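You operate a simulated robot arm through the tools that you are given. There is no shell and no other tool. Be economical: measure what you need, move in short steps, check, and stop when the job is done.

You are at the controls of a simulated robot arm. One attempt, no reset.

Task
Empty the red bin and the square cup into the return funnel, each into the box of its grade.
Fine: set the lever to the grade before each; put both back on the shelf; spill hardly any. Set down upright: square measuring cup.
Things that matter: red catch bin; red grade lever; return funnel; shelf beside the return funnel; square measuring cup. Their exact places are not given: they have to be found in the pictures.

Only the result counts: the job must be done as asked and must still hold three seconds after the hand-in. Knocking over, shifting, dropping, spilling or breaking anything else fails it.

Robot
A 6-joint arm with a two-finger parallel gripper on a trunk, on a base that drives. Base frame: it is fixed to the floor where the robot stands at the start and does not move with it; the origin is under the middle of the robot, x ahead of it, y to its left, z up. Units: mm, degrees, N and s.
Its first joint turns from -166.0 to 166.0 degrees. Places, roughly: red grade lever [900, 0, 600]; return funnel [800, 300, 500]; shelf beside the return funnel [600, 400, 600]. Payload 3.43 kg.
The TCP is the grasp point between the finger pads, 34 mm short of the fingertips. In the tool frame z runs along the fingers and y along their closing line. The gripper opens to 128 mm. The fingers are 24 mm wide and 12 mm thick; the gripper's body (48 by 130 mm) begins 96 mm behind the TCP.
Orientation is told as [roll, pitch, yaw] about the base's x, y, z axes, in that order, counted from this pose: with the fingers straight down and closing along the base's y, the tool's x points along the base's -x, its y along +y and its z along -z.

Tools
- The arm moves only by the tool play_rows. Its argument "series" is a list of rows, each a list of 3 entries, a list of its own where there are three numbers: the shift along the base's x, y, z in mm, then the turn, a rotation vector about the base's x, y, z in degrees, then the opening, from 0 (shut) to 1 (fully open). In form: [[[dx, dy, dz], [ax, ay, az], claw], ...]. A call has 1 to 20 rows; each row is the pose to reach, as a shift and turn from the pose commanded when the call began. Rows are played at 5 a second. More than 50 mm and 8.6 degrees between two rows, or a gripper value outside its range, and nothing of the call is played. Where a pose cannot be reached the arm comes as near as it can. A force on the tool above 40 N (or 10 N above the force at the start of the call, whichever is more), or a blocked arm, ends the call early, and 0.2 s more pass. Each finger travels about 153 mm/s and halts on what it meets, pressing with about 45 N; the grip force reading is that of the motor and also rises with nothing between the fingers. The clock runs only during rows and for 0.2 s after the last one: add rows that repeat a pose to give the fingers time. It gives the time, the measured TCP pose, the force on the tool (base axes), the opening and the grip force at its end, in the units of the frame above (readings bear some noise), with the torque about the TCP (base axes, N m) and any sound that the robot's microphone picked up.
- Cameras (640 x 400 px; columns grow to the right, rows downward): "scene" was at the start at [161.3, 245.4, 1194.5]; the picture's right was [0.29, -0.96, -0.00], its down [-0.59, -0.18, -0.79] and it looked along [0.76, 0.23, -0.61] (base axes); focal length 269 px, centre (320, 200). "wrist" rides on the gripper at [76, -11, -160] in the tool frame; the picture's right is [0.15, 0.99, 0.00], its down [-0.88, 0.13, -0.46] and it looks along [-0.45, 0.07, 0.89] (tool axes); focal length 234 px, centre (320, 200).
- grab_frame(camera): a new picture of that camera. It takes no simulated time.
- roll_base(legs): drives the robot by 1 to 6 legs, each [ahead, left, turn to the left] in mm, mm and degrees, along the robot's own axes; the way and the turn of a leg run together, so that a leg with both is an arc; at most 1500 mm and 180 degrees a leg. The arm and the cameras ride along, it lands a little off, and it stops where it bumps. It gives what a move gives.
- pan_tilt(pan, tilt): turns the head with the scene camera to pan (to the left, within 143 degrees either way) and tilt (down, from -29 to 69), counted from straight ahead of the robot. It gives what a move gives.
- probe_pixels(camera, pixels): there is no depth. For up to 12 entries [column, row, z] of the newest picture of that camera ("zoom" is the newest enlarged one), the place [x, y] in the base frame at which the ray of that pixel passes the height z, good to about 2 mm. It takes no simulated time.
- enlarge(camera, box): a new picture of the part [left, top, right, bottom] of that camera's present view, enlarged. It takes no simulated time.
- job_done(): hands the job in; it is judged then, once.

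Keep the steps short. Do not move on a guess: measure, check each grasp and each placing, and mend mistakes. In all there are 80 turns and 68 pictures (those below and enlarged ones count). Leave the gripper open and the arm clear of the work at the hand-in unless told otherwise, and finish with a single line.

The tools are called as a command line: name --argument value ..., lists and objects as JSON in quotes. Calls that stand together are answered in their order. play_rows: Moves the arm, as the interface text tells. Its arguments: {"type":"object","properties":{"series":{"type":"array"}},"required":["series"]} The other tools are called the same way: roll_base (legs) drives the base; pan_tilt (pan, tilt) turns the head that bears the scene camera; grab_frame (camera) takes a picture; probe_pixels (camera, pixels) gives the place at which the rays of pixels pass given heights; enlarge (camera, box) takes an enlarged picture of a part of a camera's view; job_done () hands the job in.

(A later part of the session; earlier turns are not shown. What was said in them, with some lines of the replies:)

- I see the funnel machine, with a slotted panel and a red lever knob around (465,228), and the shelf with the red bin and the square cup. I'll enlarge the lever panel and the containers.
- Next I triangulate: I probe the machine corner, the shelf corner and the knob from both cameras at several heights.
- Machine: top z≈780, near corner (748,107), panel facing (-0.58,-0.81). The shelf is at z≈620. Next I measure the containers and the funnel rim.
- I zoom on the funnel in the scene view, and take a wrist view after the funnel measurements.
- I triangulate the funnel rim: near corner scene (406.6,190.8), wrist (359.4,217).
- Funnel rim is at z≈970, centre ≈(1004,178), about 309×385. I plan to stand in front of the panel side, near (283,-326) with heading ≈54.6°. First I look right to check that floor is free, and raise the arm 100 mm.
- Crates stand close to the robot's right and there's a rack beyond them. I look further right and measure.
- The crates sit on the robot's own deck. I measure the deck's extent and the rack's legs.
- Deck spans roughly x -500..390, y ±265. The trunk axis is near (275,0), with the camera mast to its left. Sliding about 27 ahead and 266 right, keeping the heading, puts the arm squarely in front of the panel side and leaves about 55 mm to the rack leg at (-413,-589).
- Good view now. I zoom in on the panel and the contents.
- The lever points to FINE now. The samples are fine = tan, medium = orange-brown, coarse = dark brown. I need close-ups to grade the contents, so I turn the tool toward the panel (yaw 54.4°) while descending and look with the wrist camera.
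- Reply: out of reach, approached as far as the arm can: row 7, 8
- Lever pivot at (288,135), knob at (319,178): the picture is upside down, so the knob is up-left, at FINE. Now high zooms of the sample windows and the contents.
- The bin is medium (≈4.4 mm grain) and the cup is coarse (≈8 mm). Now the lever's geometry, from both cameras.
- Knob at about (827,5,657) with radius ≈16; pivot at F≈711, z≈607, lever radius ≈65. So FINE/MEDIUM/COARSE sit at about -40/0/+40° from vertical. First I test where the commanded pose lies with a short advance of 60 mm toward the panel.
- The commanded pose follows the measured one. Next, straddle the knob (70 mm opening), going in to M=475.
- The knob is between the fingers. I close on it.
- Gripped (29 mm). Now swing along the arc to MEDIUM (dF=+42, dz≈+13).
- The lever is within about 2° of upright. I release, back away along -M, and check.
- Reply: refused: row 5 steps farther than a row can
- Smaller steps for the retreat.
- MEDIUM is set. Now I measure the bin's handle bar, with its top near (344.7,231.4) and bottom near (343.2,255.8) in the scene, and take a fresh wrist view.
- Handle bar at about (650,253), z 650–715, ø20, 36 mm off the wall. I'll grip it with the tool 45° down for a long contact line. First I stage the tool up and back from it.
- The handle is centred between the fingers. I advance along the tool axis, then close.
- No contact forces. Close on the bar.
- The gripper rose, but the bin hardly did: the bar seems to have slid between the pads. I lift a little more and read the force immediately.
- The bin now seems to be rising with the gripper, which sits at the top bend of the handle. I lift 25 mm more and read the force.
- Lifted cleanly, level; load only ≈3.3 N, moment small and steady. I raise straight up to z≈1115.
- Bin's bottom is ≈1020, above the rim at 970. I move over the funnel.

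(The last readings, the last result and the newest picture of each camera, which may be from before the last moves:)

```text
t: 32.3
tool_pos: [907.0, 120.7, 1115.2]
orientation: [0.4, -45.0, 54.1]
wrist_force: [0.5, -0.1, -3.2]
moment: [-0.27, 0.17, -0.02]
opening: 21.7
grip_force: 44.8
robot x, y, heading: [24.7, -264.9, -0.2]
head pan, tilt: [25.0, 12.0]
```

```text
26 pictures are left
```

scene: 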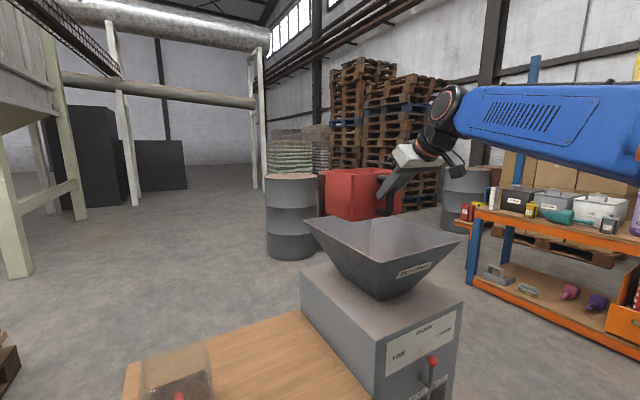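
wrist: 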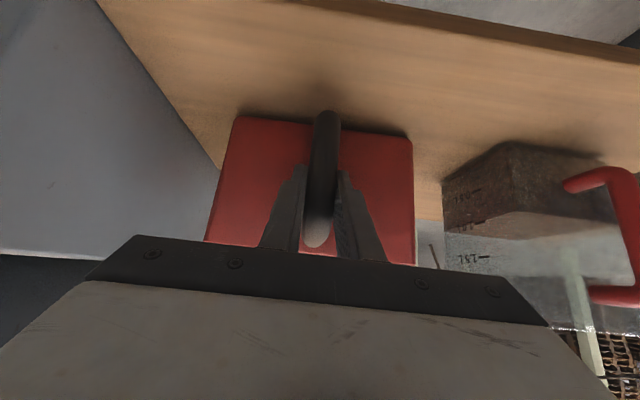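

Bin is over the funnel. I begin the roll about the M axis, top toward the funnel's far side: slowly to 60°.

play_rows --series '[[[0, 0, 0], [2.9, 4.1, 0], 0], [[0, 0, 0], [5.9, 8.1, 0], 0], [[0, 0, 0], [8.8, 12.2, 0], 0], [[0, 0, 0], [11.7, 16.2, 0], 0], [[0, 0, 0], [14.6, 20.3, 0], 0], [[0, 0, 0], [17.6, 24.3, 0], 0], [[0, 0, 0], [20.5, 28.4, 0], 0], [[0, 0, 0], [23.4, 32.4, 0], 0], [[0, 0, 0], [26.3, 36.5, 0], 0], [[0, 0, 0], [29.3, 40.6, 0], 0], [[0, 0, 0], [32.2, 44.6, 0], 0], [[0, 0, 0], [35.1, 48.7, 0], 0], [[0, 0, 0], [35.1, 48.7, 0], 0]]'

grab_frame --camera "scene"

```text
t: 35.1
tool_pos: [907.2, 119.9, 1114.9]
orientation: [68.0, -20.4, 13.2]
wrist_force: [-0.4, -0.1, -3.9]
moment: [-0.33, 0.1, -0.03]
opening: 21.7
grip_force: 45.5
robot x, y, heading: [25.6, -266.4, -0.2]
head pan, tilt: [25.0, 12.0]
```

```text
25 pictures are left
```

scene: 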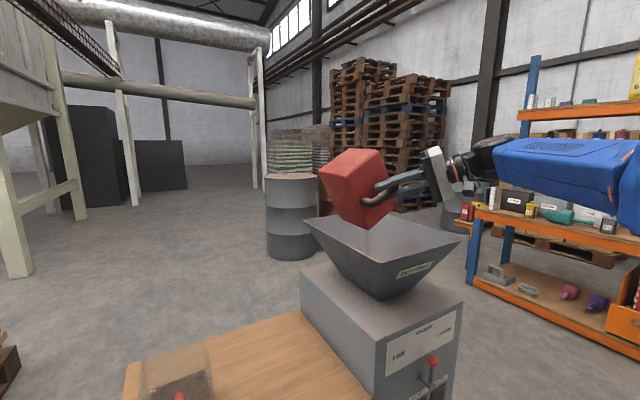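

Held firmly at 60°. Continue another 70°, to 130°.

play_rows --series '[[[0, 0, 0], [2.9, 4.1, 0], 0], [[0, 0, 0], [5.9, 8.1, 0], 0], [[0, 0, 0], [8.8, 12.2, 0], 0], [[0, 0, 0], [11.7, 16.2, 0], 0], [[0, 0, 0], [14.6, 20.3, 0], 0], [[0, 0, 0], [17.6, 24.3, 0], 0], [[0, 0, 0], [20.5, 28.4, 0], 0], [[0, 0, 0], [23.4, 32.4, 0], 0], [[0, 0, 0], [26.3, 36.5, 0], 0], [[0, 0, 0], [29.3, 40.6, 0], 0], [[0, 0, 0], [32.2, 44.6, 0], 0], [[0, 0, 0], [35.1, 48.7, 0], 0], [[0, 0, 0], [38, 52.7, 0], 0], [[0, 0, 0], [41, 56.8, 0], 0], [[0, 0, 0], [41, 56.8, 0], 0], [[0, 0, 0], [41, 56.8, 0], 0], [[0, 0, 0], [41, 56.8, 0], 0], [[0, 0, 0], [41, 56.8, 0], 0]]'

grab_frame --camera "scene"

```text
t: 38.9
tool_pos: [908.0, 121.4, 1114.4]
orientation: [120.9, 27.2, 16.7]
wrist_force: [0.0, 0.3, -2.9]
moment: [-0.21, 0.05, 0.02]
opening: 21.5
grip_force: 45.0
robot x, y, heading: [26.7, -263.3, -0.2]
head pan, tilt: [25.0, 12.0]
```

```text
24 pictures are left
```

scene: 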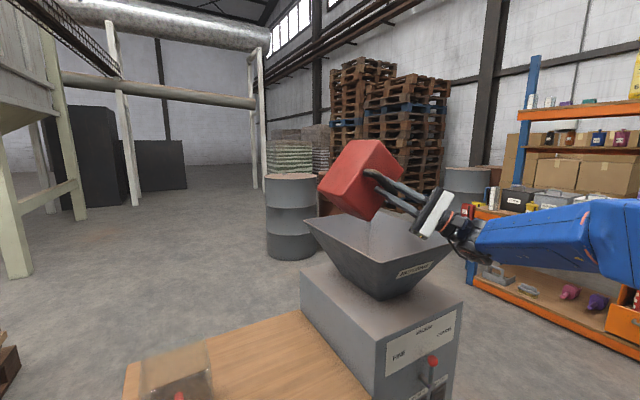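

At 130°. I give it a gentle wiggle in place for the rest of the grains, then check the MEDIUM box window.

play_rows --series '[[[0, 0, 0], [2.3, 3.2, 0], 0], [[0, 0, 0], [4.6, 6.5, 0], 0], [[0, 0, 0], [1.5, 2.1, 0], 0], [[0, 0, 0], [4.6, 6.5, 0], 0], [[0, 0, 0], [4.6, 6.5, 0], 0], [[0, 0, 0], [1.5, 2.1, 0], 0], [[0, 0, 0], [4.6, 6.5, 0], 0], [[0, 0, 0], [4.6, 6.5, 0], 0], [[0, 0, 0], [4.6, 6.5, 0], 0]]'

pan_tilt --pan 25 --tilt 35

grab_frame --camera "scene"

```text
t: 40.9
tool_pos: [908.1, 121.6, 1114.7]
orientation: [128.3, 31.9, 20.5]
wrist_force: [0.6, -0.1, -2.0]
moment: [-0.18, 0.03, 0.02]
opening: 21.4
grip_force: 45.4
robot x, y, heading: [29.9, -269.1, -0.3]
head pan, tilt: [25.0, 12.0]
```

```text
t: 41.8
tool_pos: [907.4, 120.6, 1114.6]
orientation: [128.3, 31.9, 20.5]
wrist_force: [0.1, -0.3, -2.2]
moment: [-0.14, 0.05, 0.02]
opening: 21.3
grip_force: 44.8
robot x, y, heading: [25.3, -268.5, -0.2]
head pan, tilt: [25.0, 35.0]
```

```text
23 pictures are left
```

scene: 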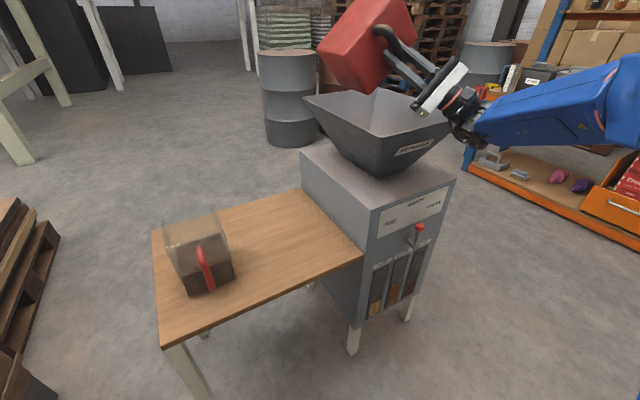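

enlarge --camera "scene" --box '[355, 225, 445, 325]'

enlarge --camera "scene" --box '[290, 0, 490, 170]'

```text
4.00 times, centred on (400, 275) of scene
```

zoom: 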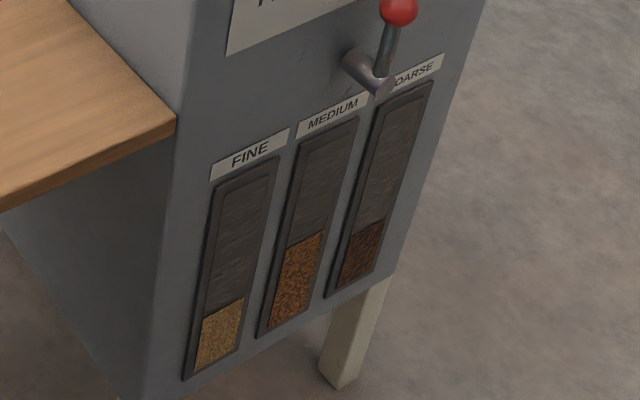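

```text
2.35 times, centred on (390, 85) of scene
```

zoom: 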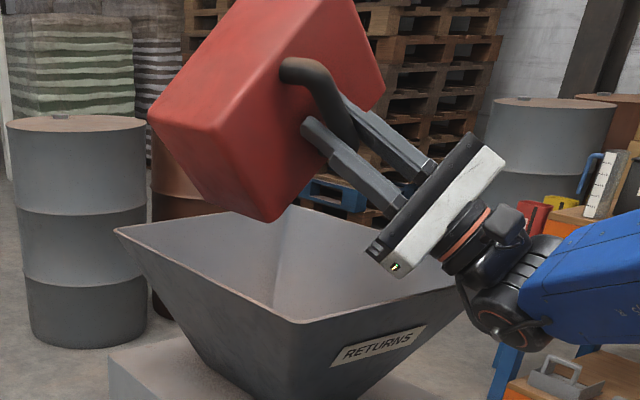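

The MEDIUM level has risen and the funnel is clear. I roll the bin back upright.

play_rows --series '[[[0, 0, 0], [-4.7, -6.5, 0], 0], [[0, 0, 0], [-9.4, -13, 0], 0], [[0, 0, 0], [-14, -19.5, 0], 0], [[0, 0, 0], [-18.7, -26, 0], 0], [[0, 0, 0], [-23.4, -32.4, 0], 0], [[0, 0, 0], [-28.1, -38.9, 0], 0], [[0, 0, 0], [-32.8, -45.4, 0], 0], [[0, 0, 0], [-37.4, -51.9, 0], 0], [[0, 0, 0], [-42.1, -58.4, 0], 0], [[0, 0, 0], [-46.8, -64.9, 0], 0], [[0, 0, 0], [-51.5, -71.4, 0], 0], [[0, 0, 0], [-56.2, -77.9, 0], 0], [[0, 0, 0], [-60.8, -84.3, 0], 0], [[0, 0, 0], [-65.5, -90.8, 0], 0], [[0, 0, 0], [-70.2, -97.3, 0], 0], [[0, 0, 0], [-74.9, -103.8, 0], 0], [[0, 0, 0], [-80.7, -111.9, 0], 0], [[0, 0, 0], [-80.7, -111.9, 0], 0]]'

pan_tilt --pan 30 --tilt 25

grab_frame --camera "scene"

```text
refused: row 17 steps farther than a row can; nothing moved
```

```text
t: 42.5
tool_pos: [906.9, 119.9, 1114.7]
orientation: [128.3, 31.9, 20.5]
wrist_force: [0.1, 0.4, -1.4]
moment: [-0.2, 0.05, 0.02]
opening: 21.1
grip_force: 45.1
robot x, y, heading: [24.5, -269.0, -0.2]
head pan, tilt: [30.0, 25.0]
```

```text
20 pictures are left
```

scene: 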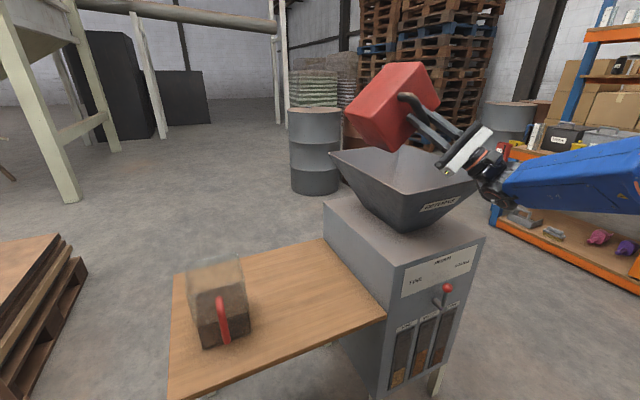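

The last step was too large; I repeat it with even steps.

play_rows --series '[[[0, 0, 0], [-4.7, -6.5, 0], 0], [[0, 0, 0], [-9.4, -13, 0], 0], [[0, 0, 0], [-14, -19.5, 0], 0], [[0, 0, 0], [-18.7, -26, 0], 0], [[0, 0, 0], [-23.4, -32.4, 0], 0], [[0, 0, 0], [-28.1, -38.9, 0], 0], [[0, 0, 0], [-32.8, -45.4, 0], 0], [[0, 0, 0], [-37.4, -51.9, 0], 0], [[0, 0, 0], [-42.1, -58.4, 0], 0], [[0, 0, 0], [-46.8, -64.9, 0], 0], [[0, 0, 0], [-51.5, -71.4, 0], 0], [[0, 0, 0], [-56.2, -77.9, 0], 0], [[0, 0, 0], [-60.8, -84.3, 0], 0], [[0, 0, 0], [-65.5, -90.8, 0], 0], [[0, 0, 0], [-70.2, -97.3, 0], 0], [[0, 0, 0], [-74.9, -103.8, 0], 0], [[0, 0, 0], [-78, -108.2, 0], 0], [[0, 0, 0], [-80.7, -111.9, 0], 0], [[0, 0, 0], [-80.7, -111.9, 0], 0]]'

```text
t: 46.5
tool_pos: [906.8, 120.0, 1115.0]
orientation: [0.3, -45.1, 54.0]
wrist_force: [0.3, -0.2, -2.0]
moment: [-0.13, 0.12, 0.02]
opening: 21.7
grip_force: 44.7
robot x, y, heading: [27.6, -269.3, -0.4]
head pan, tilt: [30.0, 25.0]
```

Weight fell from ≈3.2 to ≈2.0 N. I go back over the shelf and down to z≈765, then look.

play_rows --series '[[[-25, 13, 0], [0, 0, 0], 0], [[-60, 31, 0], [0, 0, 0], 0], [[-97, 50, 0], [0, 0, 0], 0], [[-134, 69, 0], [0, 0, 0], 0], [[-171, 88, 0], [0, 0, 0], 0], [[-208, 107, 0], [0, 0, 0], 0], [[-240, 124, 0], [0, 0, 0], 0], [[-257, 132, 0], [0, 0, 0], 0], [[-257, 132, -40], [0, 0, 0], 0], [[-257, 132, -80], [0, 0, 0], 0], [[-257, 132, -120], [0, 0, 0], 0], [[-257, 132, -160], [0, 0, 0], 0], [[-257, 132, -200], [0, 0, 0], 0], [[-257, 132, -240], [0, 0, 0], 0], [[-257, 132, -280], [0, 0, 0], 0], [[-257, 132, -310], [0, 0, 0], 0], [[-257, 132, -335], [0, 0, 0], 0], [[-257, 132, -350], [0, 0, 0], 0], [[-257, 132, -350], [0, 0, 0], 0]]'

pan_tilt --pan 35 --tilt 35

enlarge --camera "scene" --box '[280, 160, 420, 290]'

```text
t: 50.5
tool_pos: [650.1, 253.8, 764.3]
orientation: [0.4, -45.0, 54.0]
wrist_force: [-0.5, -0.3, -2.5]
moment: [-0.15, 0.08, -0.01]
opening: 21.8
grip_force: 44.8
robot x, y, heading: [28.9, -266.6, -0.1]
head pan, tilt: [30.0, 25.0]
```

```text
t: 51.2
tool_pos: [648.7, 252.1, 765.7]
orientation: [0.4, -44.9, 54.0]
wrist_force: [0.9, 0.3, -0.9]
moment: [-0.17, 0.08, -0.01]
opening: 21.6
grip_force: 44.4
robot x, y, heading: [24.3, -266.6, -0.4]
head pan, tilt: [35.0, 35.0]
```

```text
3.08 times, centred on (350, 225) of scene
```

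zoom: 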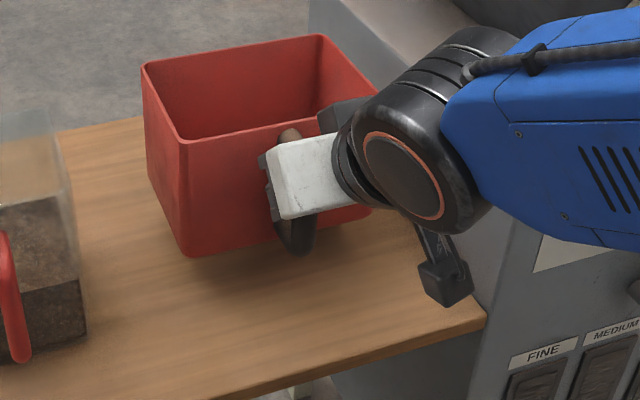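

The bin is empty and level. I lower it gently.

play_rows --series '[[[0, 0, -12], [0, 0, 0], 0], [[0, 0, -24], [0, 0, 0], 0], [[0, 0, -34], [0, 0, 0], 0], [[0, 0, -42], [0, 0, 0], 0], [[0, 0, -46], [0, 0, 0], 0], [[0, 0, -49], [0, 0, 0], 0], [[0, 0, -51], [0, 0, 0], 0], [[0, 0, -51], [0, 0, 0], 0]]'

```text
t: 53.0
tool_pos: [649.7, 251.0, 714.1]
orientation: [0.4, -44.9, 53.9]
wrist_force: [1.0, -0.3, -2.3]
moment: [-0.12, 0.12, 0.0]
opening: 21.3
grip_force: 45.4
robot x, y, heading: [23.7, -264.8, -0.5]
head pan, tilt: [35.0, 35.0]
```

Still hanging (-2.3 N). Lower 2 mm at a time.

play_rows --series '[[[0, 0, -2], [0, 0, 0], 0], [[0, 0, -4], [0, 0, 0], 0], [[0, 0, -5], [0, 0, 0], 0], [[0, 0, -5], [0, 0, 0], 0]]'

play_rows --series '[[[0, 0, -1], [0, 0, 0], 0], [[0, 0, -2], [0, 0, 0], 0], [[0, 0, -3], [0, 0, 0], 0], [[0, 0, -3], [0, 0, 0], 0]]'

```text
t: 54.0
tool_pos: [648.5, 253.5, 710.2]
orientation: [0.5, -45.1, 54.0]
wrist_force: [-2.6, -0.9, 14.1]
moment: [0.2, -0.43, 0.05]
opening: 21.3
grip_force: 45.1
robot x, y, heading: [28.4, -267.3, 0.1]
head pan, tilt: [35.0, 35.0]
```

```text
t: 54.8
tool_pos: [651.2, 252.8, 709.6]
orientation: [0.4, -45.4, 54.0]
wrist_force: [2.0, 0.8, 7.8]
moment: [0.1, -0.39, 0.08]
opening: 21.5
grip_force: 44.9
robot x, y, heading: [24.0, -263.5, -0.3]
head pan, tilt: [35.0, 35.0]
stopped in row 3: the force on the tool passed its limit at 42 N (the readings are from after the stop); the commanded pose is now the measured one
```

It's on the shelf. Release and retreat backwards along the tool axis.

play_rows --series '[[[0, 0, 1], [0, 0, 0], 0.2], [[0, 0, 1], [0, 0, 0], 0.5], [[0, 0, 1], [0, 0, 0], 0.55], [[-15, -20.5, 26], [0, 0, 0], 0.55], [[-30, -41, 51], [0, 0, 0], 0.55], [[-45, -61.5, 77], [0, 0, 0], 0.55], [[-58, -80, 100], [0, 0, 0], 0.55]]'

grab_frame --camera "scene"

```text
t: 56.4
tool_pos: [591.9, 171.3, 809.5]
orientation: [0.4, -45.2, 53.9]
wrist_force: [1.0, 0.0, -1.1]
moment: [0.03, 0.03, -0.03]
opening: 70.3
grip_force: 0.1
robot x, y, heading: [27.6, -266.9, -0.2]
head pan, tilt: [35.0, 35.0]
```

```text
18 pictures are left
```

scene: 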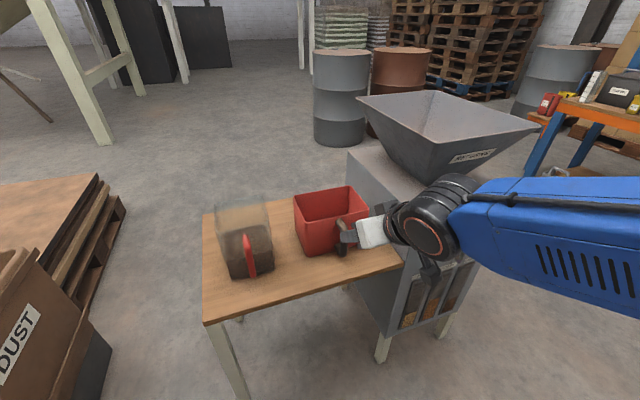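

The bin is safely back. Next, the lever to COARSE: I return to the staging pose in front of the panel.

play_rows --series '[[[-25.6, -35.8, -15], [0, 0, 0], 0.55], [[6.8, -71.3, -18], [0, 0, 0], 0.55], [[39.2, -106.8, -18], [0, 0, 0], 0.55], [[71.6, -142.3, -18], [0, 0, 0], 0.55], [[104, -177.8, -18], [0, 0, 0], 0.55], [[136.4, -213.3, -18], [0, 0, 0], 0.55], [[168.8, -248.8, -18], [0, 0, 0], 0.55], [[201, -284, -18], [0, 0, 0], 0.55], [[203, -283, -60], [6, -4.3, 0], 0.55], [[205, -282, -108], [12.2, -8.7, 0], 0.55], [[205, -282, -108], [12.2, -8.7, 0], 0.55]]'

enlarge --camera "wrist" --box '[160, 60, 480, 260]'

```text
t: 58.8
tool_pos: [798.1, -108.9, 699.3]
orientation: [0.7, -60.3, 53.7]
wrist_force: [0.2, 0.6, 0.2]
moment: [0.0, -0.03, 0.01]
opening: 70.1
grip_force: 0.1
robot x, y, heading: [27.2, -269.1, -0.4]
head pan, tilt: [35.0, 35.0]
```

```text
2.00 times, centred on (320, 160) of wrist
```

zoom: 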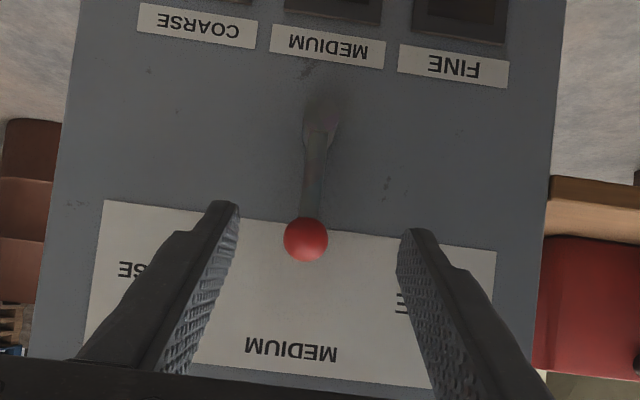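

Same view as before; advance onto the knob and grip.

play_rows --series '[[[22, 31, -8], [0, 0, 0], 0.55], [[42, 58, -13], [0, 0, 0], 0.55], [[57.3, 79, -18], [0, 0, 0], 0.55], [[57.3, 79, -18], [0, 0, 0], 0.35], [[57.3, 79, -18], [0, 0, 0], 0.2], [[57.3, 79, -18], [0, 0, 0], 0.2]]'

play_rows --series '[[[4.6, -3.3, 0], [0, 0, 0], 0.2], [[9.2, -6.6, -1], [0, 0, 0], 0.2], [[13.8, -9.9, -2.3], [0, 0, 0], 0.2], [[18.1, -12.9, -4], [0, 0, 0], 0.2], [[22.4, -16, -6.2], [0, 0, 0], 0.2], [[26.4, -18.9, -8.7], [0, 0, 0], 0.2], [[30.3, -21.7, -11.7], [0, 0, 0], 0.2], [[34, -24.3, -15], [0, 0, 0], 0.2], [[34, -24.3, -15], [0, 0, 0], 0.2]]'

enlarge --camera "wrist" --box '[160, 60, 480, 260]'

```text
t: 60.2
tool_pos: [856.3, -30.1, 681.6]
orientation: [0.8, -60.2, 53.7]
wrist_force: [0.7, 0.5, -0.5]
moment: [0.0, 0.06, 0.03]
opening: 26.7
grip_force: 11.5
robot x, y, heading: [27.4, -260.5, -0.2]
head pan, tilt: [35.0, 35.0]
```

```text
t: 62.2
tool_pos: [888.8, -55.2, 670.3]
orientation: [0.5, -60.5, 53.9]
wrist_force: [-1.5, 13.5, 34.3]
moment: [1.34, 1.46, 0.38]
opening: 28.8
grip_force: 44.6
robot x, y, heading: [26.4, -263.2, -0.2]
head pan, tilt: [35.0, 35.0]
```

```text
2.00 times, centred on (320, 160) of wrist
```

zoom: 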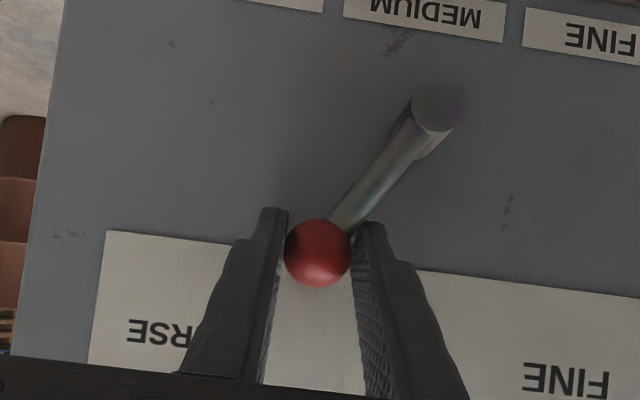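

The lever is at about 31–33°, and FINE stood at ≈40°, so it needs a little more. The tool is pressing down, so I move mostly sideways.

play_rows --series '[[[2, -1.4, 0], [0, 0, 0], 0.2], [[4, -2.9, 0], [0, 0, 0], 0.2], [[6, -4.3, -0.5], [0, 0, 0], 0.2], [[8, -5.7, -1], [0, 0, 0], 0.2], [[9, -6.4, -1.5], [0, 0, 0], 0.2]]'

play_rows --series '[[[0, 0, 0], [0, 0, 0], 0.4], [[0, 0, 0], [0, 0, 0], 0.55], [[-15, -20, 7], [0, 0, 0], 0.55], [[-35, -48, 15], [0, 0, 0], 0.55], [[-58, -80, 30], [0, 0, 0], 0.55]]'

enlarge --camera "wrist" --box '[160, 60, 480, 260]'

```text
t: 63.4
tool_pos: [896.4, -58.7, 666.1]
orientation: [0.5, -60.2, 53.9]
wrist_force: [-13.7, 34.0, 22.2]
moment: [1.31, 1.65, 0.69]
opening: 31.4
grip_force: 44.5
robot x, y, heading: [26.5, -268.5, -0.2]
head pan, tilt: [35.0, 35.0]
```

```text
t: 64.6
tool_pos: [838.0, -138.8, 695.2]
orientation: [0.8, -60.2, 53.7]
wrist_force: [-0.3, -0.3, 0.8]
moment: [-0.02, 0.03, 0.02]
opening: 70.3
grip_force: 0.0
robot x, y, heading: [27.0, -263.2, -0.4]
head pan, tilt: [35.0, 35.0]
```

```text
2.00 times, centred on (320, 160) of wrist
```

zoom: 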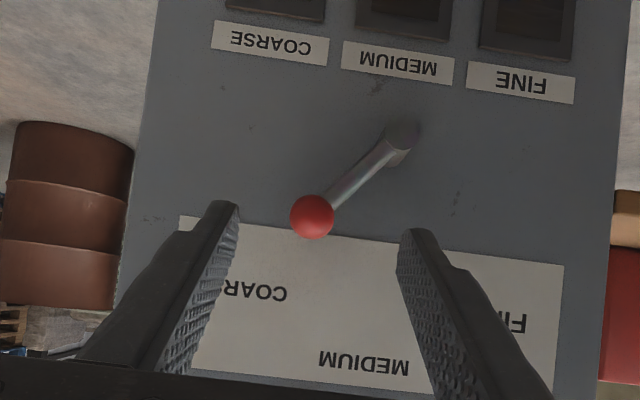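

COARSE set (≈41°, resting against its stop). Now I locate the cup's handle from the scene (upper bar (248.4,249.6), lower (252.5,272)).

probe_pixels --camera "scene" --pixels '[[248.4, 249.6, 700], [248.4, 249.6, 720], [248.4, 249.6, 740], [252.5, 272, 640], [252.5, 272, 660], [252.5, 272, 680], [231, 280, 620], [273, 268, 620], [217, 234, 780], [267, 223, 780], [217, 234, 760], [267, 223, 760]]'

```text
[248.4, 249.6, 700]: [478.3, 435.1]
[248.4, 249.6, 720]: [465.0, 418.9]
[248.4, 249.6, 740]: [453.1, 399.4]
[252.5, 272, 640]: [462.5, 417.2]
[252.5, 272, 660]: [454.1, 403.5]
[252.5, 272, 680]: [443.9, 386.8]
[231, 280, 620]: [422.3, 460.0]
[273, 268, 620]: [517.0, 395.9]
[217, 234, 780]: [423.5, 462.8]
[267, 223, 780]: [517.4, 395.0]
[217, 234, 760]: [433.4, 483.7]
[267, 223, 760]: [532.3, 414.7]
```

The cup is 115 wide with rim z≈780; the handle's plane is F≈134. I move to a staging pose in front of its handle with the tool 45° down.

play_rows --series '[[[0, 0, 50], [-6, 4.3, 0], 0.55], [[0, 0, 95], [-12.2, 8.7, 0], 0.55], [[-36.4, 32.2, 105], [-12.2, 8.7, 0], 0.55], [[-72.8, 64.4, 105], [-12.2, 8.7, 0], 0.55], [[-109.2, 96.6, 105], [-12.2, 8.7, 0], 0.55], [[-145.6, 128.8, 105], [-12.2, 8.7, 0], 0.55], [[-182, 161, 105], [-12.2, 8.7, 0], 0.55], [[-218.4, 193.2, 105], [-12.2, 8.7, 0], 0.55], [[-254.8, 225.4, 105], [-12.2, 8.7, 0], 0.55], [[-291.2, 257.6, 105], [-12.2, 8.7, 0], 0.55], [[-327.6, 289.8, 105], [-12.2, 8.7, 0], 0.55], [[-364, 322, 105], [-12.2, 8.7, 0], 0.55], [[-400.4, 354.2, 105], [-12.2, 8.7, 0], 0.55], [[-436.8, 386.4, 105], [-12.2, 8.7, 0], 0.55], [[-473, 418.6, 105], [-12.2, 8.7, 0], 0.55], [[-455.5, 443, 105], [-12.2, 8.7, 0], 0.55], [[-455.5, 443, 105], [-12.2, 8.7, 0], 0.55]]'

grab_frame --camera "wrist"

grab_frame --camera "scene"

```text
t: 68.2
tool_pos: [382.5, 305.2, 801.9]
orientation: [0.4, -45.3, 54.0]
wrist_force: [0.2, 0.2, 0.1]
moment: [-0.04, -0.03, 0.01]
opening: 70.3
grip_force: 0.0
robot x, y, heading: [26.3, -263.9, -0.4]
head pan, tilt: [35.0, 35.0]
```

```text
14 pictures are left
```

wrist: 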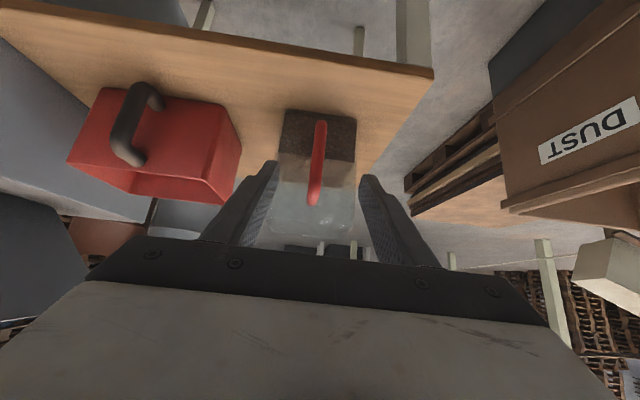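

```text
13 pictures are left
```

scene: 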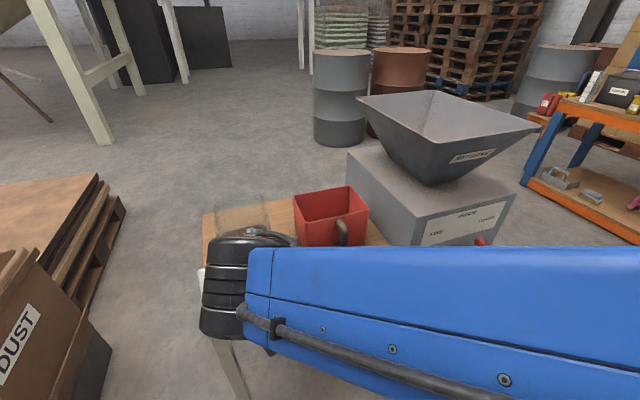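

probe_pixels --camera "wrist" --pixels '[[321, 130, 640], [321, 130, 660], [321, 130, 680], [315, 195, 720], [315, 195, 740], [315, 195, 760], [318, 165, 690], [318, 165, 710]]'

```text
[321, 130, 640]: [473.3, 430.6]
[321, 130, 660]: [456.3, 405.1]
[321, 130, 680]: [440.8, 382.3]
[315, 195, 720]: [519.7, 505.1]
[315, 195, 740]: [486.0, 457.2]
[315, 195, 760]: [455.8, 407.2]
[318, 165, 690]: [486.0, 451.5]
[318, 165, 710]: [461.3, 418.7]
```

Handle bar: F≈134, M≈586, z 660–768. I'll grip near its upper bend (z≈747), as held well on the bin. Raise, then advance along the tool axis.

play_rows --series '[[[0, 0, 29], [0, 0, 0], 0.55], [[0, 0, 58], [0, 0, 0], 0.55], [[16.6, 23, 29.5], [0, 0, 0], 0.55], [[33.2, 46, 1], [0, 0, 0], 0.55], [[49.8, 69, -27], [0, 0, 0], 0.55], [[66.5, 91.7, -55], [0, 0, 0], 0.55], [[66.5, 91.7, -55], [0, 0, 0], 0.55]]'

grab_frame --camera "wrist"

```text
t: 69.8
tool_pos: [451.2, 394.8, 746.3]
orientation: [0.4, -45.3, 53.9]
wrist_force: [0.4, 0.4, -0.9]
moment: [-0.01, -0.01, 0.0]
opening: 70.6
grip_force: 0.0
robot x, y, heading: [27.1, -268.1, -0.0]
head pan, tilt: [35.0, 35.0]
```

```text
12 pictures are left
```

wrist: 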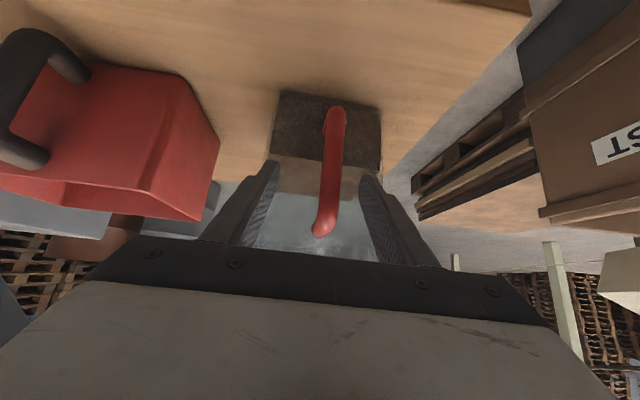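

The handle is ≈6 mm toward -F of centre; I correct and close.

play_rows --series '[[[-4.9, 3.5, 0], [0, 0, 0], 0.55], [[-4.9, 3.5, 0], [0, 0, 0], 0.35], [[-4.9, 3.5, 0], [0, 0, 0], 0.2], [[-4.9, 3.5, 0], [0, 0, 0], 0.05], [[-4.9, 3.5, 0], [0, 0, 0], 0], [[-4.9, 3.5, 0], [0, 0, 0], 0], [[-4.9, 3.5, 0], [0, 0, 0], 0]]'

play_rows --series '[[[0, 0, 3], [0, 0, 0], 0], [[0, 0, 6], [0, 0, 0], 0], [[0, 0, 10], [0, 0, 0], 0], [[0, 0, 15], [0, 0, 0], 0], [[0, 0, 20], [0, 0, 0], 0], [[0, 0, 25], [0, 0, 0], 0], [[0, 0, 25], [0, 0, 0], 0]]'

grab_frame --camera "wrist"

```text
t: 71.4
tool_pos: [446.0, 399.2, 745.7]
orientation: [0.4, -45.4, 53.9]
wrist_force: [0.5, 0.9, 0.3]
moment: [0.2, -0.48, 0.0]
opening: 15.6
grip_force: 44.3
robot x, y, heading: [22.5, -265.3, -0.4]
head pan, tilt: [35.0, 35.0]
```

```text
t: 73.0
tool_pos: [445.8, 397.2, 770.4]
orientation: [0.4, -45.4, 53.9]
wrist_force: [-0.6, 0.5, -3.4]
moment: [-0.24, 0.17, 0.01]
opening: 15.4
grip_force: 44.7
robot x, y, heading: [28.8, -266.8, -0.5]
head pan, tilt: [35.0, 35.0]
```

```text
11 pictures are left
```

wrist: 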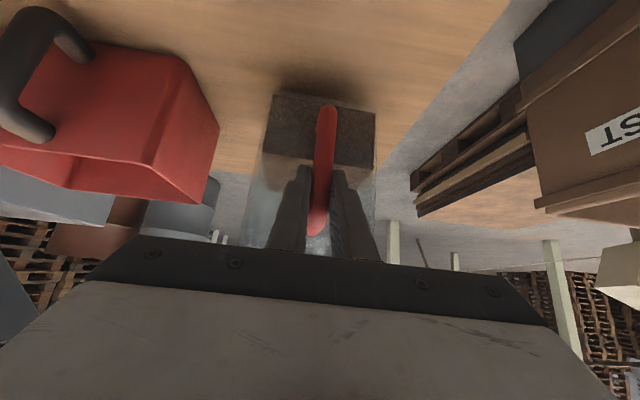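

The cup is lifted (≈3.4 N, grip firm). I raise it to 910, shift sideways away from the camera mast, then raise to 1125.

play_rows --series '[[[0, 0, 20], [0, 0, 0], 0], [[0, 0, 55], [0, 0, 0], 0], [[0, 0, 95], [0, 0, 0], 0], [[0, 0, 125], [0, 0, 0], 0], [[0, 0, 140], [0, 0, 0], 0], [[18, -13, 142], [0, 0, 0], 0], [[50, -36, 145], [0, 0, 0], 0], [[84, -60, 150], [0, 0, 0], 0], [[118, -85, 155], [0, 0, 0], 0], [[152, -109, 160], [0, 0, 0], 0], [[183, -131, 165], [0, 0, 0], 0], [[203, -145.5, 180], [0, 0, 0], 0], [[203, -145.5, 210], [0, 0, 0], 0], [[203, -145.5, 245], [0, 0, 0], 0], [[203, -145.5, 280], [0, 0, 0], 0], [[203, -145.5, 315], [0, 0, 0], 0], [[203, -145.5, 342], [0, 0, 0], 0], [[203, -145.5, 355], [0, 0, 0], 0], [[203, -145.5, 355], [0, 0, 0], 0]]'

pan_tilt --pan 25 --tilt 20

grab_frame --camera "scene"

```text
t: 77.0
tool_pos: [647.8, 250.6, 1125.2]
orientation: [0.4, -45.2, 53.8]
wrist_force: [0.9, 0.8, -3.2]
moment: [-0.2, 0.14, -0.02]
opening: 15.8
grip_force: 44.9
robot x, y, heading: [24.2, -268.0, -0.4]
head pan, tilt: [35.0, 35.0]
```

```text
t: 77.8
tool_pos: [646.4, 251.4, 1126.1]
orientation: [0.4, -45.2, 53.8]
wrist_force: [-0.6, -0.4, -2.6]
moment: [-0.2, 0.14, -0.02]
opening: 15.6
grip_force: 44.9
robot x, y, heading: [27.1, -265.4, -0.0]
head pan, tilt: [25.0, 20.0]
```

```text
10 pictures are left
```

scene: 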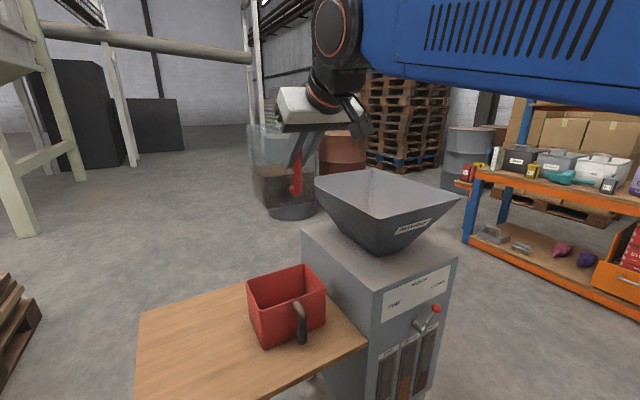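

The cup is upright, the lever at COARSE, the red bin standing on the shelf. I move over the funnel.

play_rows --series '[[[12, -6, 0], [0, 0, 0], 0], [[38, -18, 0], [0, 0, 0], 0], [[66, -31, 0], [0, 0, 0], 0], [[94, -44, 0], [0, 0, 0], 0], [[122, -57, 0], [0, 0, 0], 0], [[150, -70, 0], [0, 0, 0], 0], [[178, -83, 0], [0, 0, 0], 0], [[206, -96, 0], [0, 0, 0], 0], [[234, -109, 0], [0, 0, 0], 0], [[258, -121, 0], [0, 0, 0], 0], [[271.9, -127, 0], [0, 0, 0], 0], [[271.9, -127, 0], [0, 0, 0], 0]]'

play_rows --series '[[[0, 0, 0], [2.9, 4.1, 0], 0], [[0, 0, 0], [5.9, 8.1, 0], 0], [[0, 0, 0], [8.8, 12.2, 0], 0], [[0, 0, 0], [11.7, 16.2, 0], 0], [[0, 0, 0], [14.6, 20.3, 0], 0], [[0, 0, 0], [17.6, 24.3, 0], 0], [[0, 0, 0], [20.5, 28.4, 0], 0], [[0, 0, 0], [23.4, 32.4, 0], 0], [[0, 0, 0], [26.3, 36.5, 0], 0], [[0, 0, 0], [29.3, 40.6, 0], 0], [[0, 0, 0], [29.3, 40.6, 0], 0]]'

grab_frame --camera "scene"

```text
t: 80.4
tool_pos: [922.0, 125.2, 1125.5]
orientation: [0.4, -45.3, 54.0]
wrist_force: [0.2, 0.8, -2.8]
moment: [-0.18, 0.13, -0.01]
opening: 15.7
grip_force: 45.2
robot x, y, heading: [23.8, -267.2, -0.3]
head pan, tilt: [25.0, 20.0]
```

```text
t: 82.8
tool_pos: [919.5, 125.3, 1125.3]
orientation: [59.8, -26.9, 16.3]
wrist_force: [-0.2, -0.6, -2.6]
moment: [-0.24, 0.07, -0.01]
opening: 15.5
grip_force: 44.7
robot x, y, heading: [24.7, -267.6, -0.2]
head pan, tilt: [25.0, 20.0]
```

```text
9 pictures are left
```

scene: 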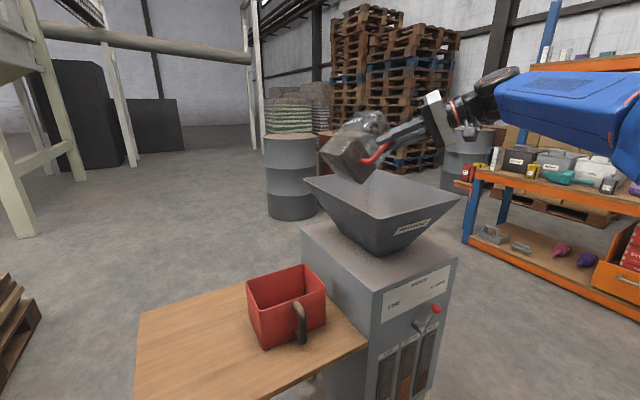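

Good at 50°. Continue to 134°, slowly, lowering by 20 mm.

play_rows --series '[[[0, 0, -1], [2.5, 3.4, 0], 0], [[0, 0, -3], [4.9, 6.8, 0], 0], [[0, 0, -5], [7.4, 10.2, 0], 0], [[0, 0, -7], [9.8, 13.6, 0], 0], [[0, 0, -9], [12.3, 17, 0], 0], [[0, 0, -11], [14.7, 20.4, 0], 0], [[0, 0, -13], [17.6, 24.3, 0], 0], [[0, 0, -15], [20.5, 28.4, 0], 0], [[0, 0, -17], [23.4, 32.4, 0], 0], [[0, 0, -19], [26.3, 36.5, 0], 0], [[0, 0, -20], [29.3, 40.6, 0], 0], [[0, 0, -20], [32.2, 44.6, 0], 0], [[0, 0, -20], [35.1, 48.7, 0], 0], [[0, 0, -20], [38, 52.7, 0], 0], [[0, 0, -20], [41, 56.8, 0], 0], [[0, 0, -20], [43.9, 60.8, 0], 0], [[0, 0, -20], [46.8, 64.9, 0], 0], [[0, 0, -20], [49.1, 68.1, 0], 0], [[0, 0, -20], [49.1, 68.1, 0], 0], [[0, 0, -20], [49.1, 68.1, 0], 0]]'

play_rows --series '[[[0, 0, 0], [2.3, 3.2, 0], 0], [[0, 0, 0], [4.6, 6.5, 0], 0], [[0, 0, 0], [1.5, 2.1, 0], 0], [[0, 0, 0], [4.6, 6.5, 0], 0], [[0, 0, 0], [4.6, 6.5, 0], 0], [[0, 0, 0], [1.5, 2.1, 0], 0], [[0, 0, 0], [4.6, 6.5, 0], 0], [[0, 0, 0], [4.6, 6.5, 0], 0], [[0, 0, 0], [4.6, 6.5, 0], 0], [[0, 0, 0], [4.6, 6.5, 0], 0], [[0, 0, 0], [4.6, 6.5, 0], 0]]'

enlarge --camera "scene" --box '[290, 60, 500, 200]'

```text
t: 87.0
tool_pos: [919.8, 125.8, 1105.4]
orientation: [124.4, 29.8, 18.4]
wrist_force: [-0.3, 0.1, -1.3]
moment: [-0.18, 0.04, 0.03]
opening: 15.6
grip_force: 45.0
robot x, y, heading: [25.6, -262.8, -0.2]
head pan, tilt: [25.0, 20.0]
```

```text
t: 89.4
tool_pos: [921.0, 124.8, 1105.0]
orientation: [132.3, 34.2, 22.5]
wrist_force: [0.3, -0.6, -2.2]
moment: [-0.23, 0.0, -0.02]
opening: 15.4
grip_force: 44.8
robot x, y, heading: [28.7, -268.0, -0.3]
head pan, tilt: [25.0, 20.0]
```

```text
2.86 times, centred on (395, 130) of scene
```

zoom: 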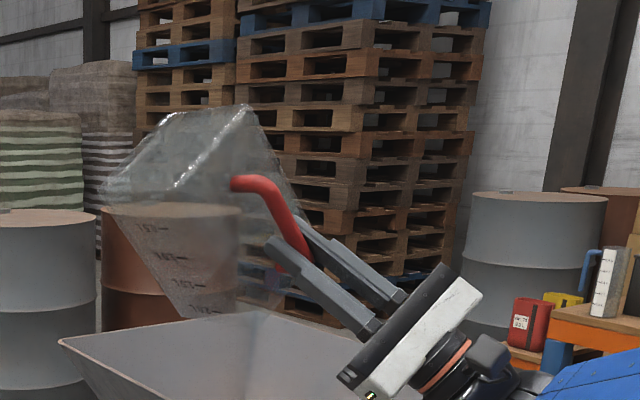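

The cup is empty. I roll back upright (142°), rising 20 mm.

play_rows --series '[[[0, 0, 2], [-4.6, -6.4, 0], 0], [[0, 0, 4], [-9.2, -12.8, 0], 0], [[0, 0, 6], [-13.9, -19.2, 0], 0], [[0, 0, 8], [-18.5, -25.6, 0], 0], [[0, 0, 10], [-23.1, -32, 0], 0], [[0, 0, 12], [-27.7, -38.4, 0], 0], [[0, 0, 14], [-32.3, -44.8, 0], 0], [[0, 0, 16], [-37, -51.2, 0], 0], [[0, 0, 18], [-41.6, -57.6, 0], 0], [[0, 0, 20], [-46.2, -64, 0], 0], [[0, 0, 20], [-50.8, -70.4, 0], 0], [[0, 0, 20], [-55.4, -76.8, 0], 0], [[0, 0, 20], [-60.1, -83.2, 0], 0], [[0, 0, 20], [-64.7, -89.6, 0], 0], [[0, 0, 20], [-69.3, -96, 0], 0], [[0, 0, 20], [-73.9, -102.4, 0], 0], [[0, 0, 20], [-78.5, -108.8, 0], 0], [[0, 0, 20], [-83.2, -115.2, 0], 0], [[0, 0, 20], [-83.2, -115.2, 0], 0]]'

```text
t: 93.4
tool_pos: [920.9, 126.6, 1126.1]
orientation: [0.1, -45.3, 54.0]
wrist_force: [0.1, -0.3, -1.7]
moment: [-0.14, 0.13, 0.01]
opening: 15.2
grip_force: 44.6
robot x, y, heading: [27.9, -264.5, 0.1]
head pan, tilt: [25.0, 20.0]
```

Back over the shelf: sideways, then down to z≈930.

play_rows --series '[[[-14, 6, 0], [0, 0, 0], 0], [[-45, 20, 0], [0, 0, 0], 0], [[-80, 36, 0], [0, 0, 0], 0], [[-115, 52, 0], [0, 0, 0], 0], [[-150, 68, 0], [0, 0, 0], 0], [[-185, 84, 0], [0, 0, 0], 0], [[-220, 100, 0], [0, 0, 0], 0], [[-253, 115, 0], [0, 0, 0], 0], [[-274, 124.5, 0], [0, 0, 0], 0], [[-274, 124.5, -30], [0, 0, 0], 0], [[-274, 124.5, -70], [0, 0, 0], 0], [[-274, 124.5, -110], [0, 0, 0], 0], [[-274, 124.5, -150], [0, 0, 0], 0], [[-274, 124.5, -180], [0, 0, 0], 0], [[-274, 124.5, -196], [0, 0, 0], 0]]'

play_rows --series '[[[-18, 13, -3], [0, 0, 0], 0], [[-50, 36, -8], [0, 0, 0], 0], [[-84, 60, -13], [0, 0, 0], 0], [[-118, 85, -18], [0, 0, 0], 0], [[-152, 109, -23], [0, 0, 0], 0], [[-183, 131, -28], [0, 0, 0], 0], [[-202, 145.5, -40], [0, 0, 0], 0], [[-202, 145.5, -75], [0, 0, 0], 0], [[-202, 145.5, -110], [0, 0, 0], 0], [[-202, 145.5, -140], [0, 0, 0], 0], [[-202, 145.5, -155], [0, 0, 0], 0], [[-202, 145.5, -160], [0, 0, 0], 0], [[-202, 145.5, -160], [0, 0, 0], 0]]'

grab_frame --camera "wrist"

```text
t: 96.6
tool_pos: [644.9, 250.1, 928.1]
orientation: [0.2, -45.2, 53.9]
wrist_force: [0.2, 0.5, -1.3]
moment: [-0.11, 0.13, -0.02]
opening: 15.3
grip_force: 44.6
robot x, y, heading: [27.5, -269.9, -0.3]
head pan, tilt: [25.0, 20.0]
```

```text
t: 99.4
tool_pos: [442.4, 395.2, 770.3]
orientation: [0.2, -45.3, 53.9]
wrist_force: [-0.3, -0.1, -2.8]
moment: [-0.15, 0.12, 0.02]
opening: 15.3
grip_force: 45.1
robot x, y, heading: [25.3, -266.2, -0.0]
head pan, tilt: [25.0, 20.0]
```

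```text
7 pictures are left
```

wrist: 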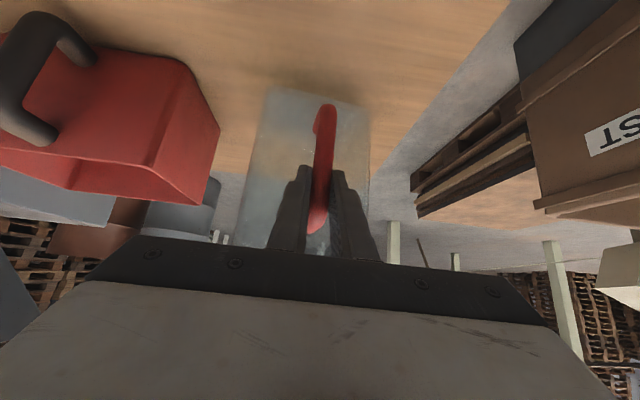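

Attitude is the same as at pick-up. I lower to 752, then in 1 mm steps.

play_rows --series '[[[0, 0, -6], [0, 0, 0], 0], [[0, 0, -12], [0, 0, 0], 0], [[0, 0, -16], [0, 0, 0], 0], [[0, 0, -19], [0, 0, 0], 0], [[0, 0, -20], [0, 0, 0], 0], [[0, 0, -21], [0, 0, 0], 0], [[0, 0, -22], [0, 0, 0], 0], [[0, 0, -22], [0, 0, 0], 0]]'

play_rows --series '[[[0, 0, -0.7], [0, 0, 0], 0], [[0, 0, -1.4], [0, 0, 0], 0], [[0, 0, -2], [0, 0, 0], 0], [[0, 0, -2], [0, 0, 0], 0]]'

```text
t: 101.2
tool_pos: [444.9, 394.3, 748.4]
orientation: [0.4, -45.4, 53.9]
wrist_force: [0.3, 0.2, 5.6]
moment: [0.84, -0.56, -0.05]
opening: 15.2
grip_force: 45.2
robot x, y, heading: [28.2, -265.3, -0.3]
head pan, tilt: [25.0, 20.0]
```

```text
t: 102.2
tool_pos: [443.9, 394.9, 747.6]
orientation: [0.4, -45.4, 53.8]
wrist_force: [-4.2, -5.1, 21.5]
moment: [0.47, -0.32, -0.01]
opening: 15.5
grip_force: 45.3
robot x, y, heading: [28.9, -268.0, -0.4]
head pan, tilt: [25.0, 20.0]
```

It's pressed on the shelf. I relax 1 mm, open, and retreat along the tool axis.

play_rows --series '[[[0, 0, 1], [0, 0, 0], 0], [[0, 0, 1], [0, 0, 0], 0.2], [[0, 0, 1], [0, 0, 0], 0.4], [[0, 0, 1], [0, 0, 0], 0.55], [[0, 0, 1], [0, 0, 0], 0.55], [[-15, -20.5, 26], [0, 0, 0], 0.55], [[-30, -41, 51], [0, 0, 0], 0.55], [[-45, -61.5, 77], [0, 0, 0], 0.55], [[-60, -82, 102], [0, 0, 0], 0.55]]'

play_rows --series '[[[-5, -25, 10], [0, 0, 0], 0.7], [[25, -58, 20], [0, 0, 0], 0.8], [[60, -90, 30], [0, 0, 0], 1], [[95, -122, 40], [0, 0, 0], 1], [[130, -154, 50], [0, 0, 0], 1], [[165, -186, 60], [0, 0, 0], 1], [[200, -218, 70], [0, 0, 0], 1], [[235, -250, 75], [0, 0, 0], 1], [[270, -282, 75], [0, 0, 0], 1], [[305, -314, 75], [0, 0, 0], 1]]'

pan_tilt --pan 35 --tilt 35

grab_frame --camera "scene"

```text
t: 104.2
tool_pos: [383.6, 312.8, 845.3]
orientation: [0.3, -45.4, 54.0]
wrist_force: [0.0, 0.4, -0.1]
moment: [-0.01, 0.02, -0.05]
opening: 70.4
grip_force: 0.1
robot x, y, heading: [26.3, -267.2, -0.2]
head pan, tilt: [25.0, 20.0]
```

```text
t: 106.4
tool_pos: [690.2, -2.2, 923.8]
orientation: [0.2, -45.4, 53.8]
wrist_force: [-0.1, 0.5, -0.2]
moment: [0.03, -0.01, 0.02]
opening: 127.8
grip_force: 0.0
robot x, y, heading: [26.0, -264.2, -0.1]
head pan, tilt: [25.0, 20.0]
```

```text
t: 107.2
tool_pos: [688.6, -2.8, 922.3]
orientation: [0.2, -45.3, 53.9]
wrist_force: [-1.1, 0.1, -0.3]
moment: [0.02, 0.03, 0.0]
opening: 128.0
grip_force: 0.0
robot x, y, heading: [25.4, -262.7, -0.3]
head pan, tilt: [35.0, 35.0]
```

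```text
6 pictures are left
```

scene: 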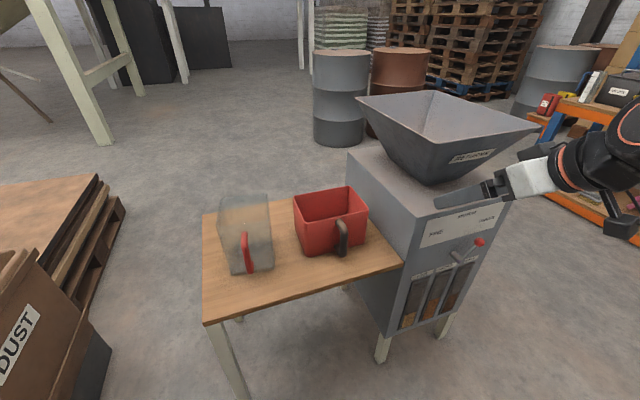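

Both stand on the shelf. I check the window levels and the containers up close.

enlarge --camera "scene" --box '[395, 230, 485, 330]'

enlarge --camera "scene" --box '[205, 180, 375, 285]'

```text
4.00 times, centred on (440, 280) of scene
```

zoom: 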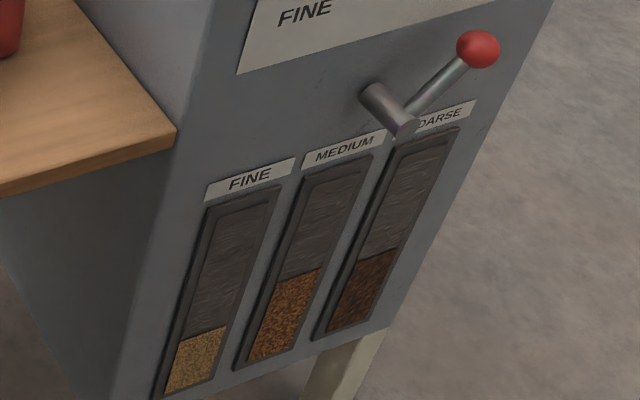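

```text
3.76 times, centred on (290, 232) of scene
```

zoom: 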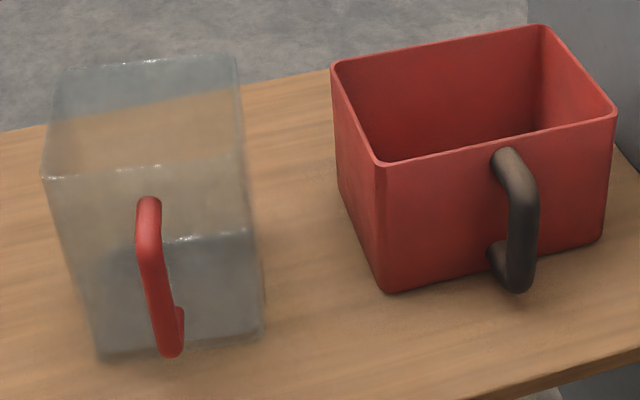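

Both vessels are empty and upright on the shelf. The MEDIUM and COARSE levels have risen, no spill is visible, and the gripper is open and clear. I hand in.

job_done

```text
The job is handed in.
```

The red bin went into the medium box and the square cup into the coarse box, with the lever set first each time; both are empty and upright on the shelf, no spill is visible, and the job is handed in.
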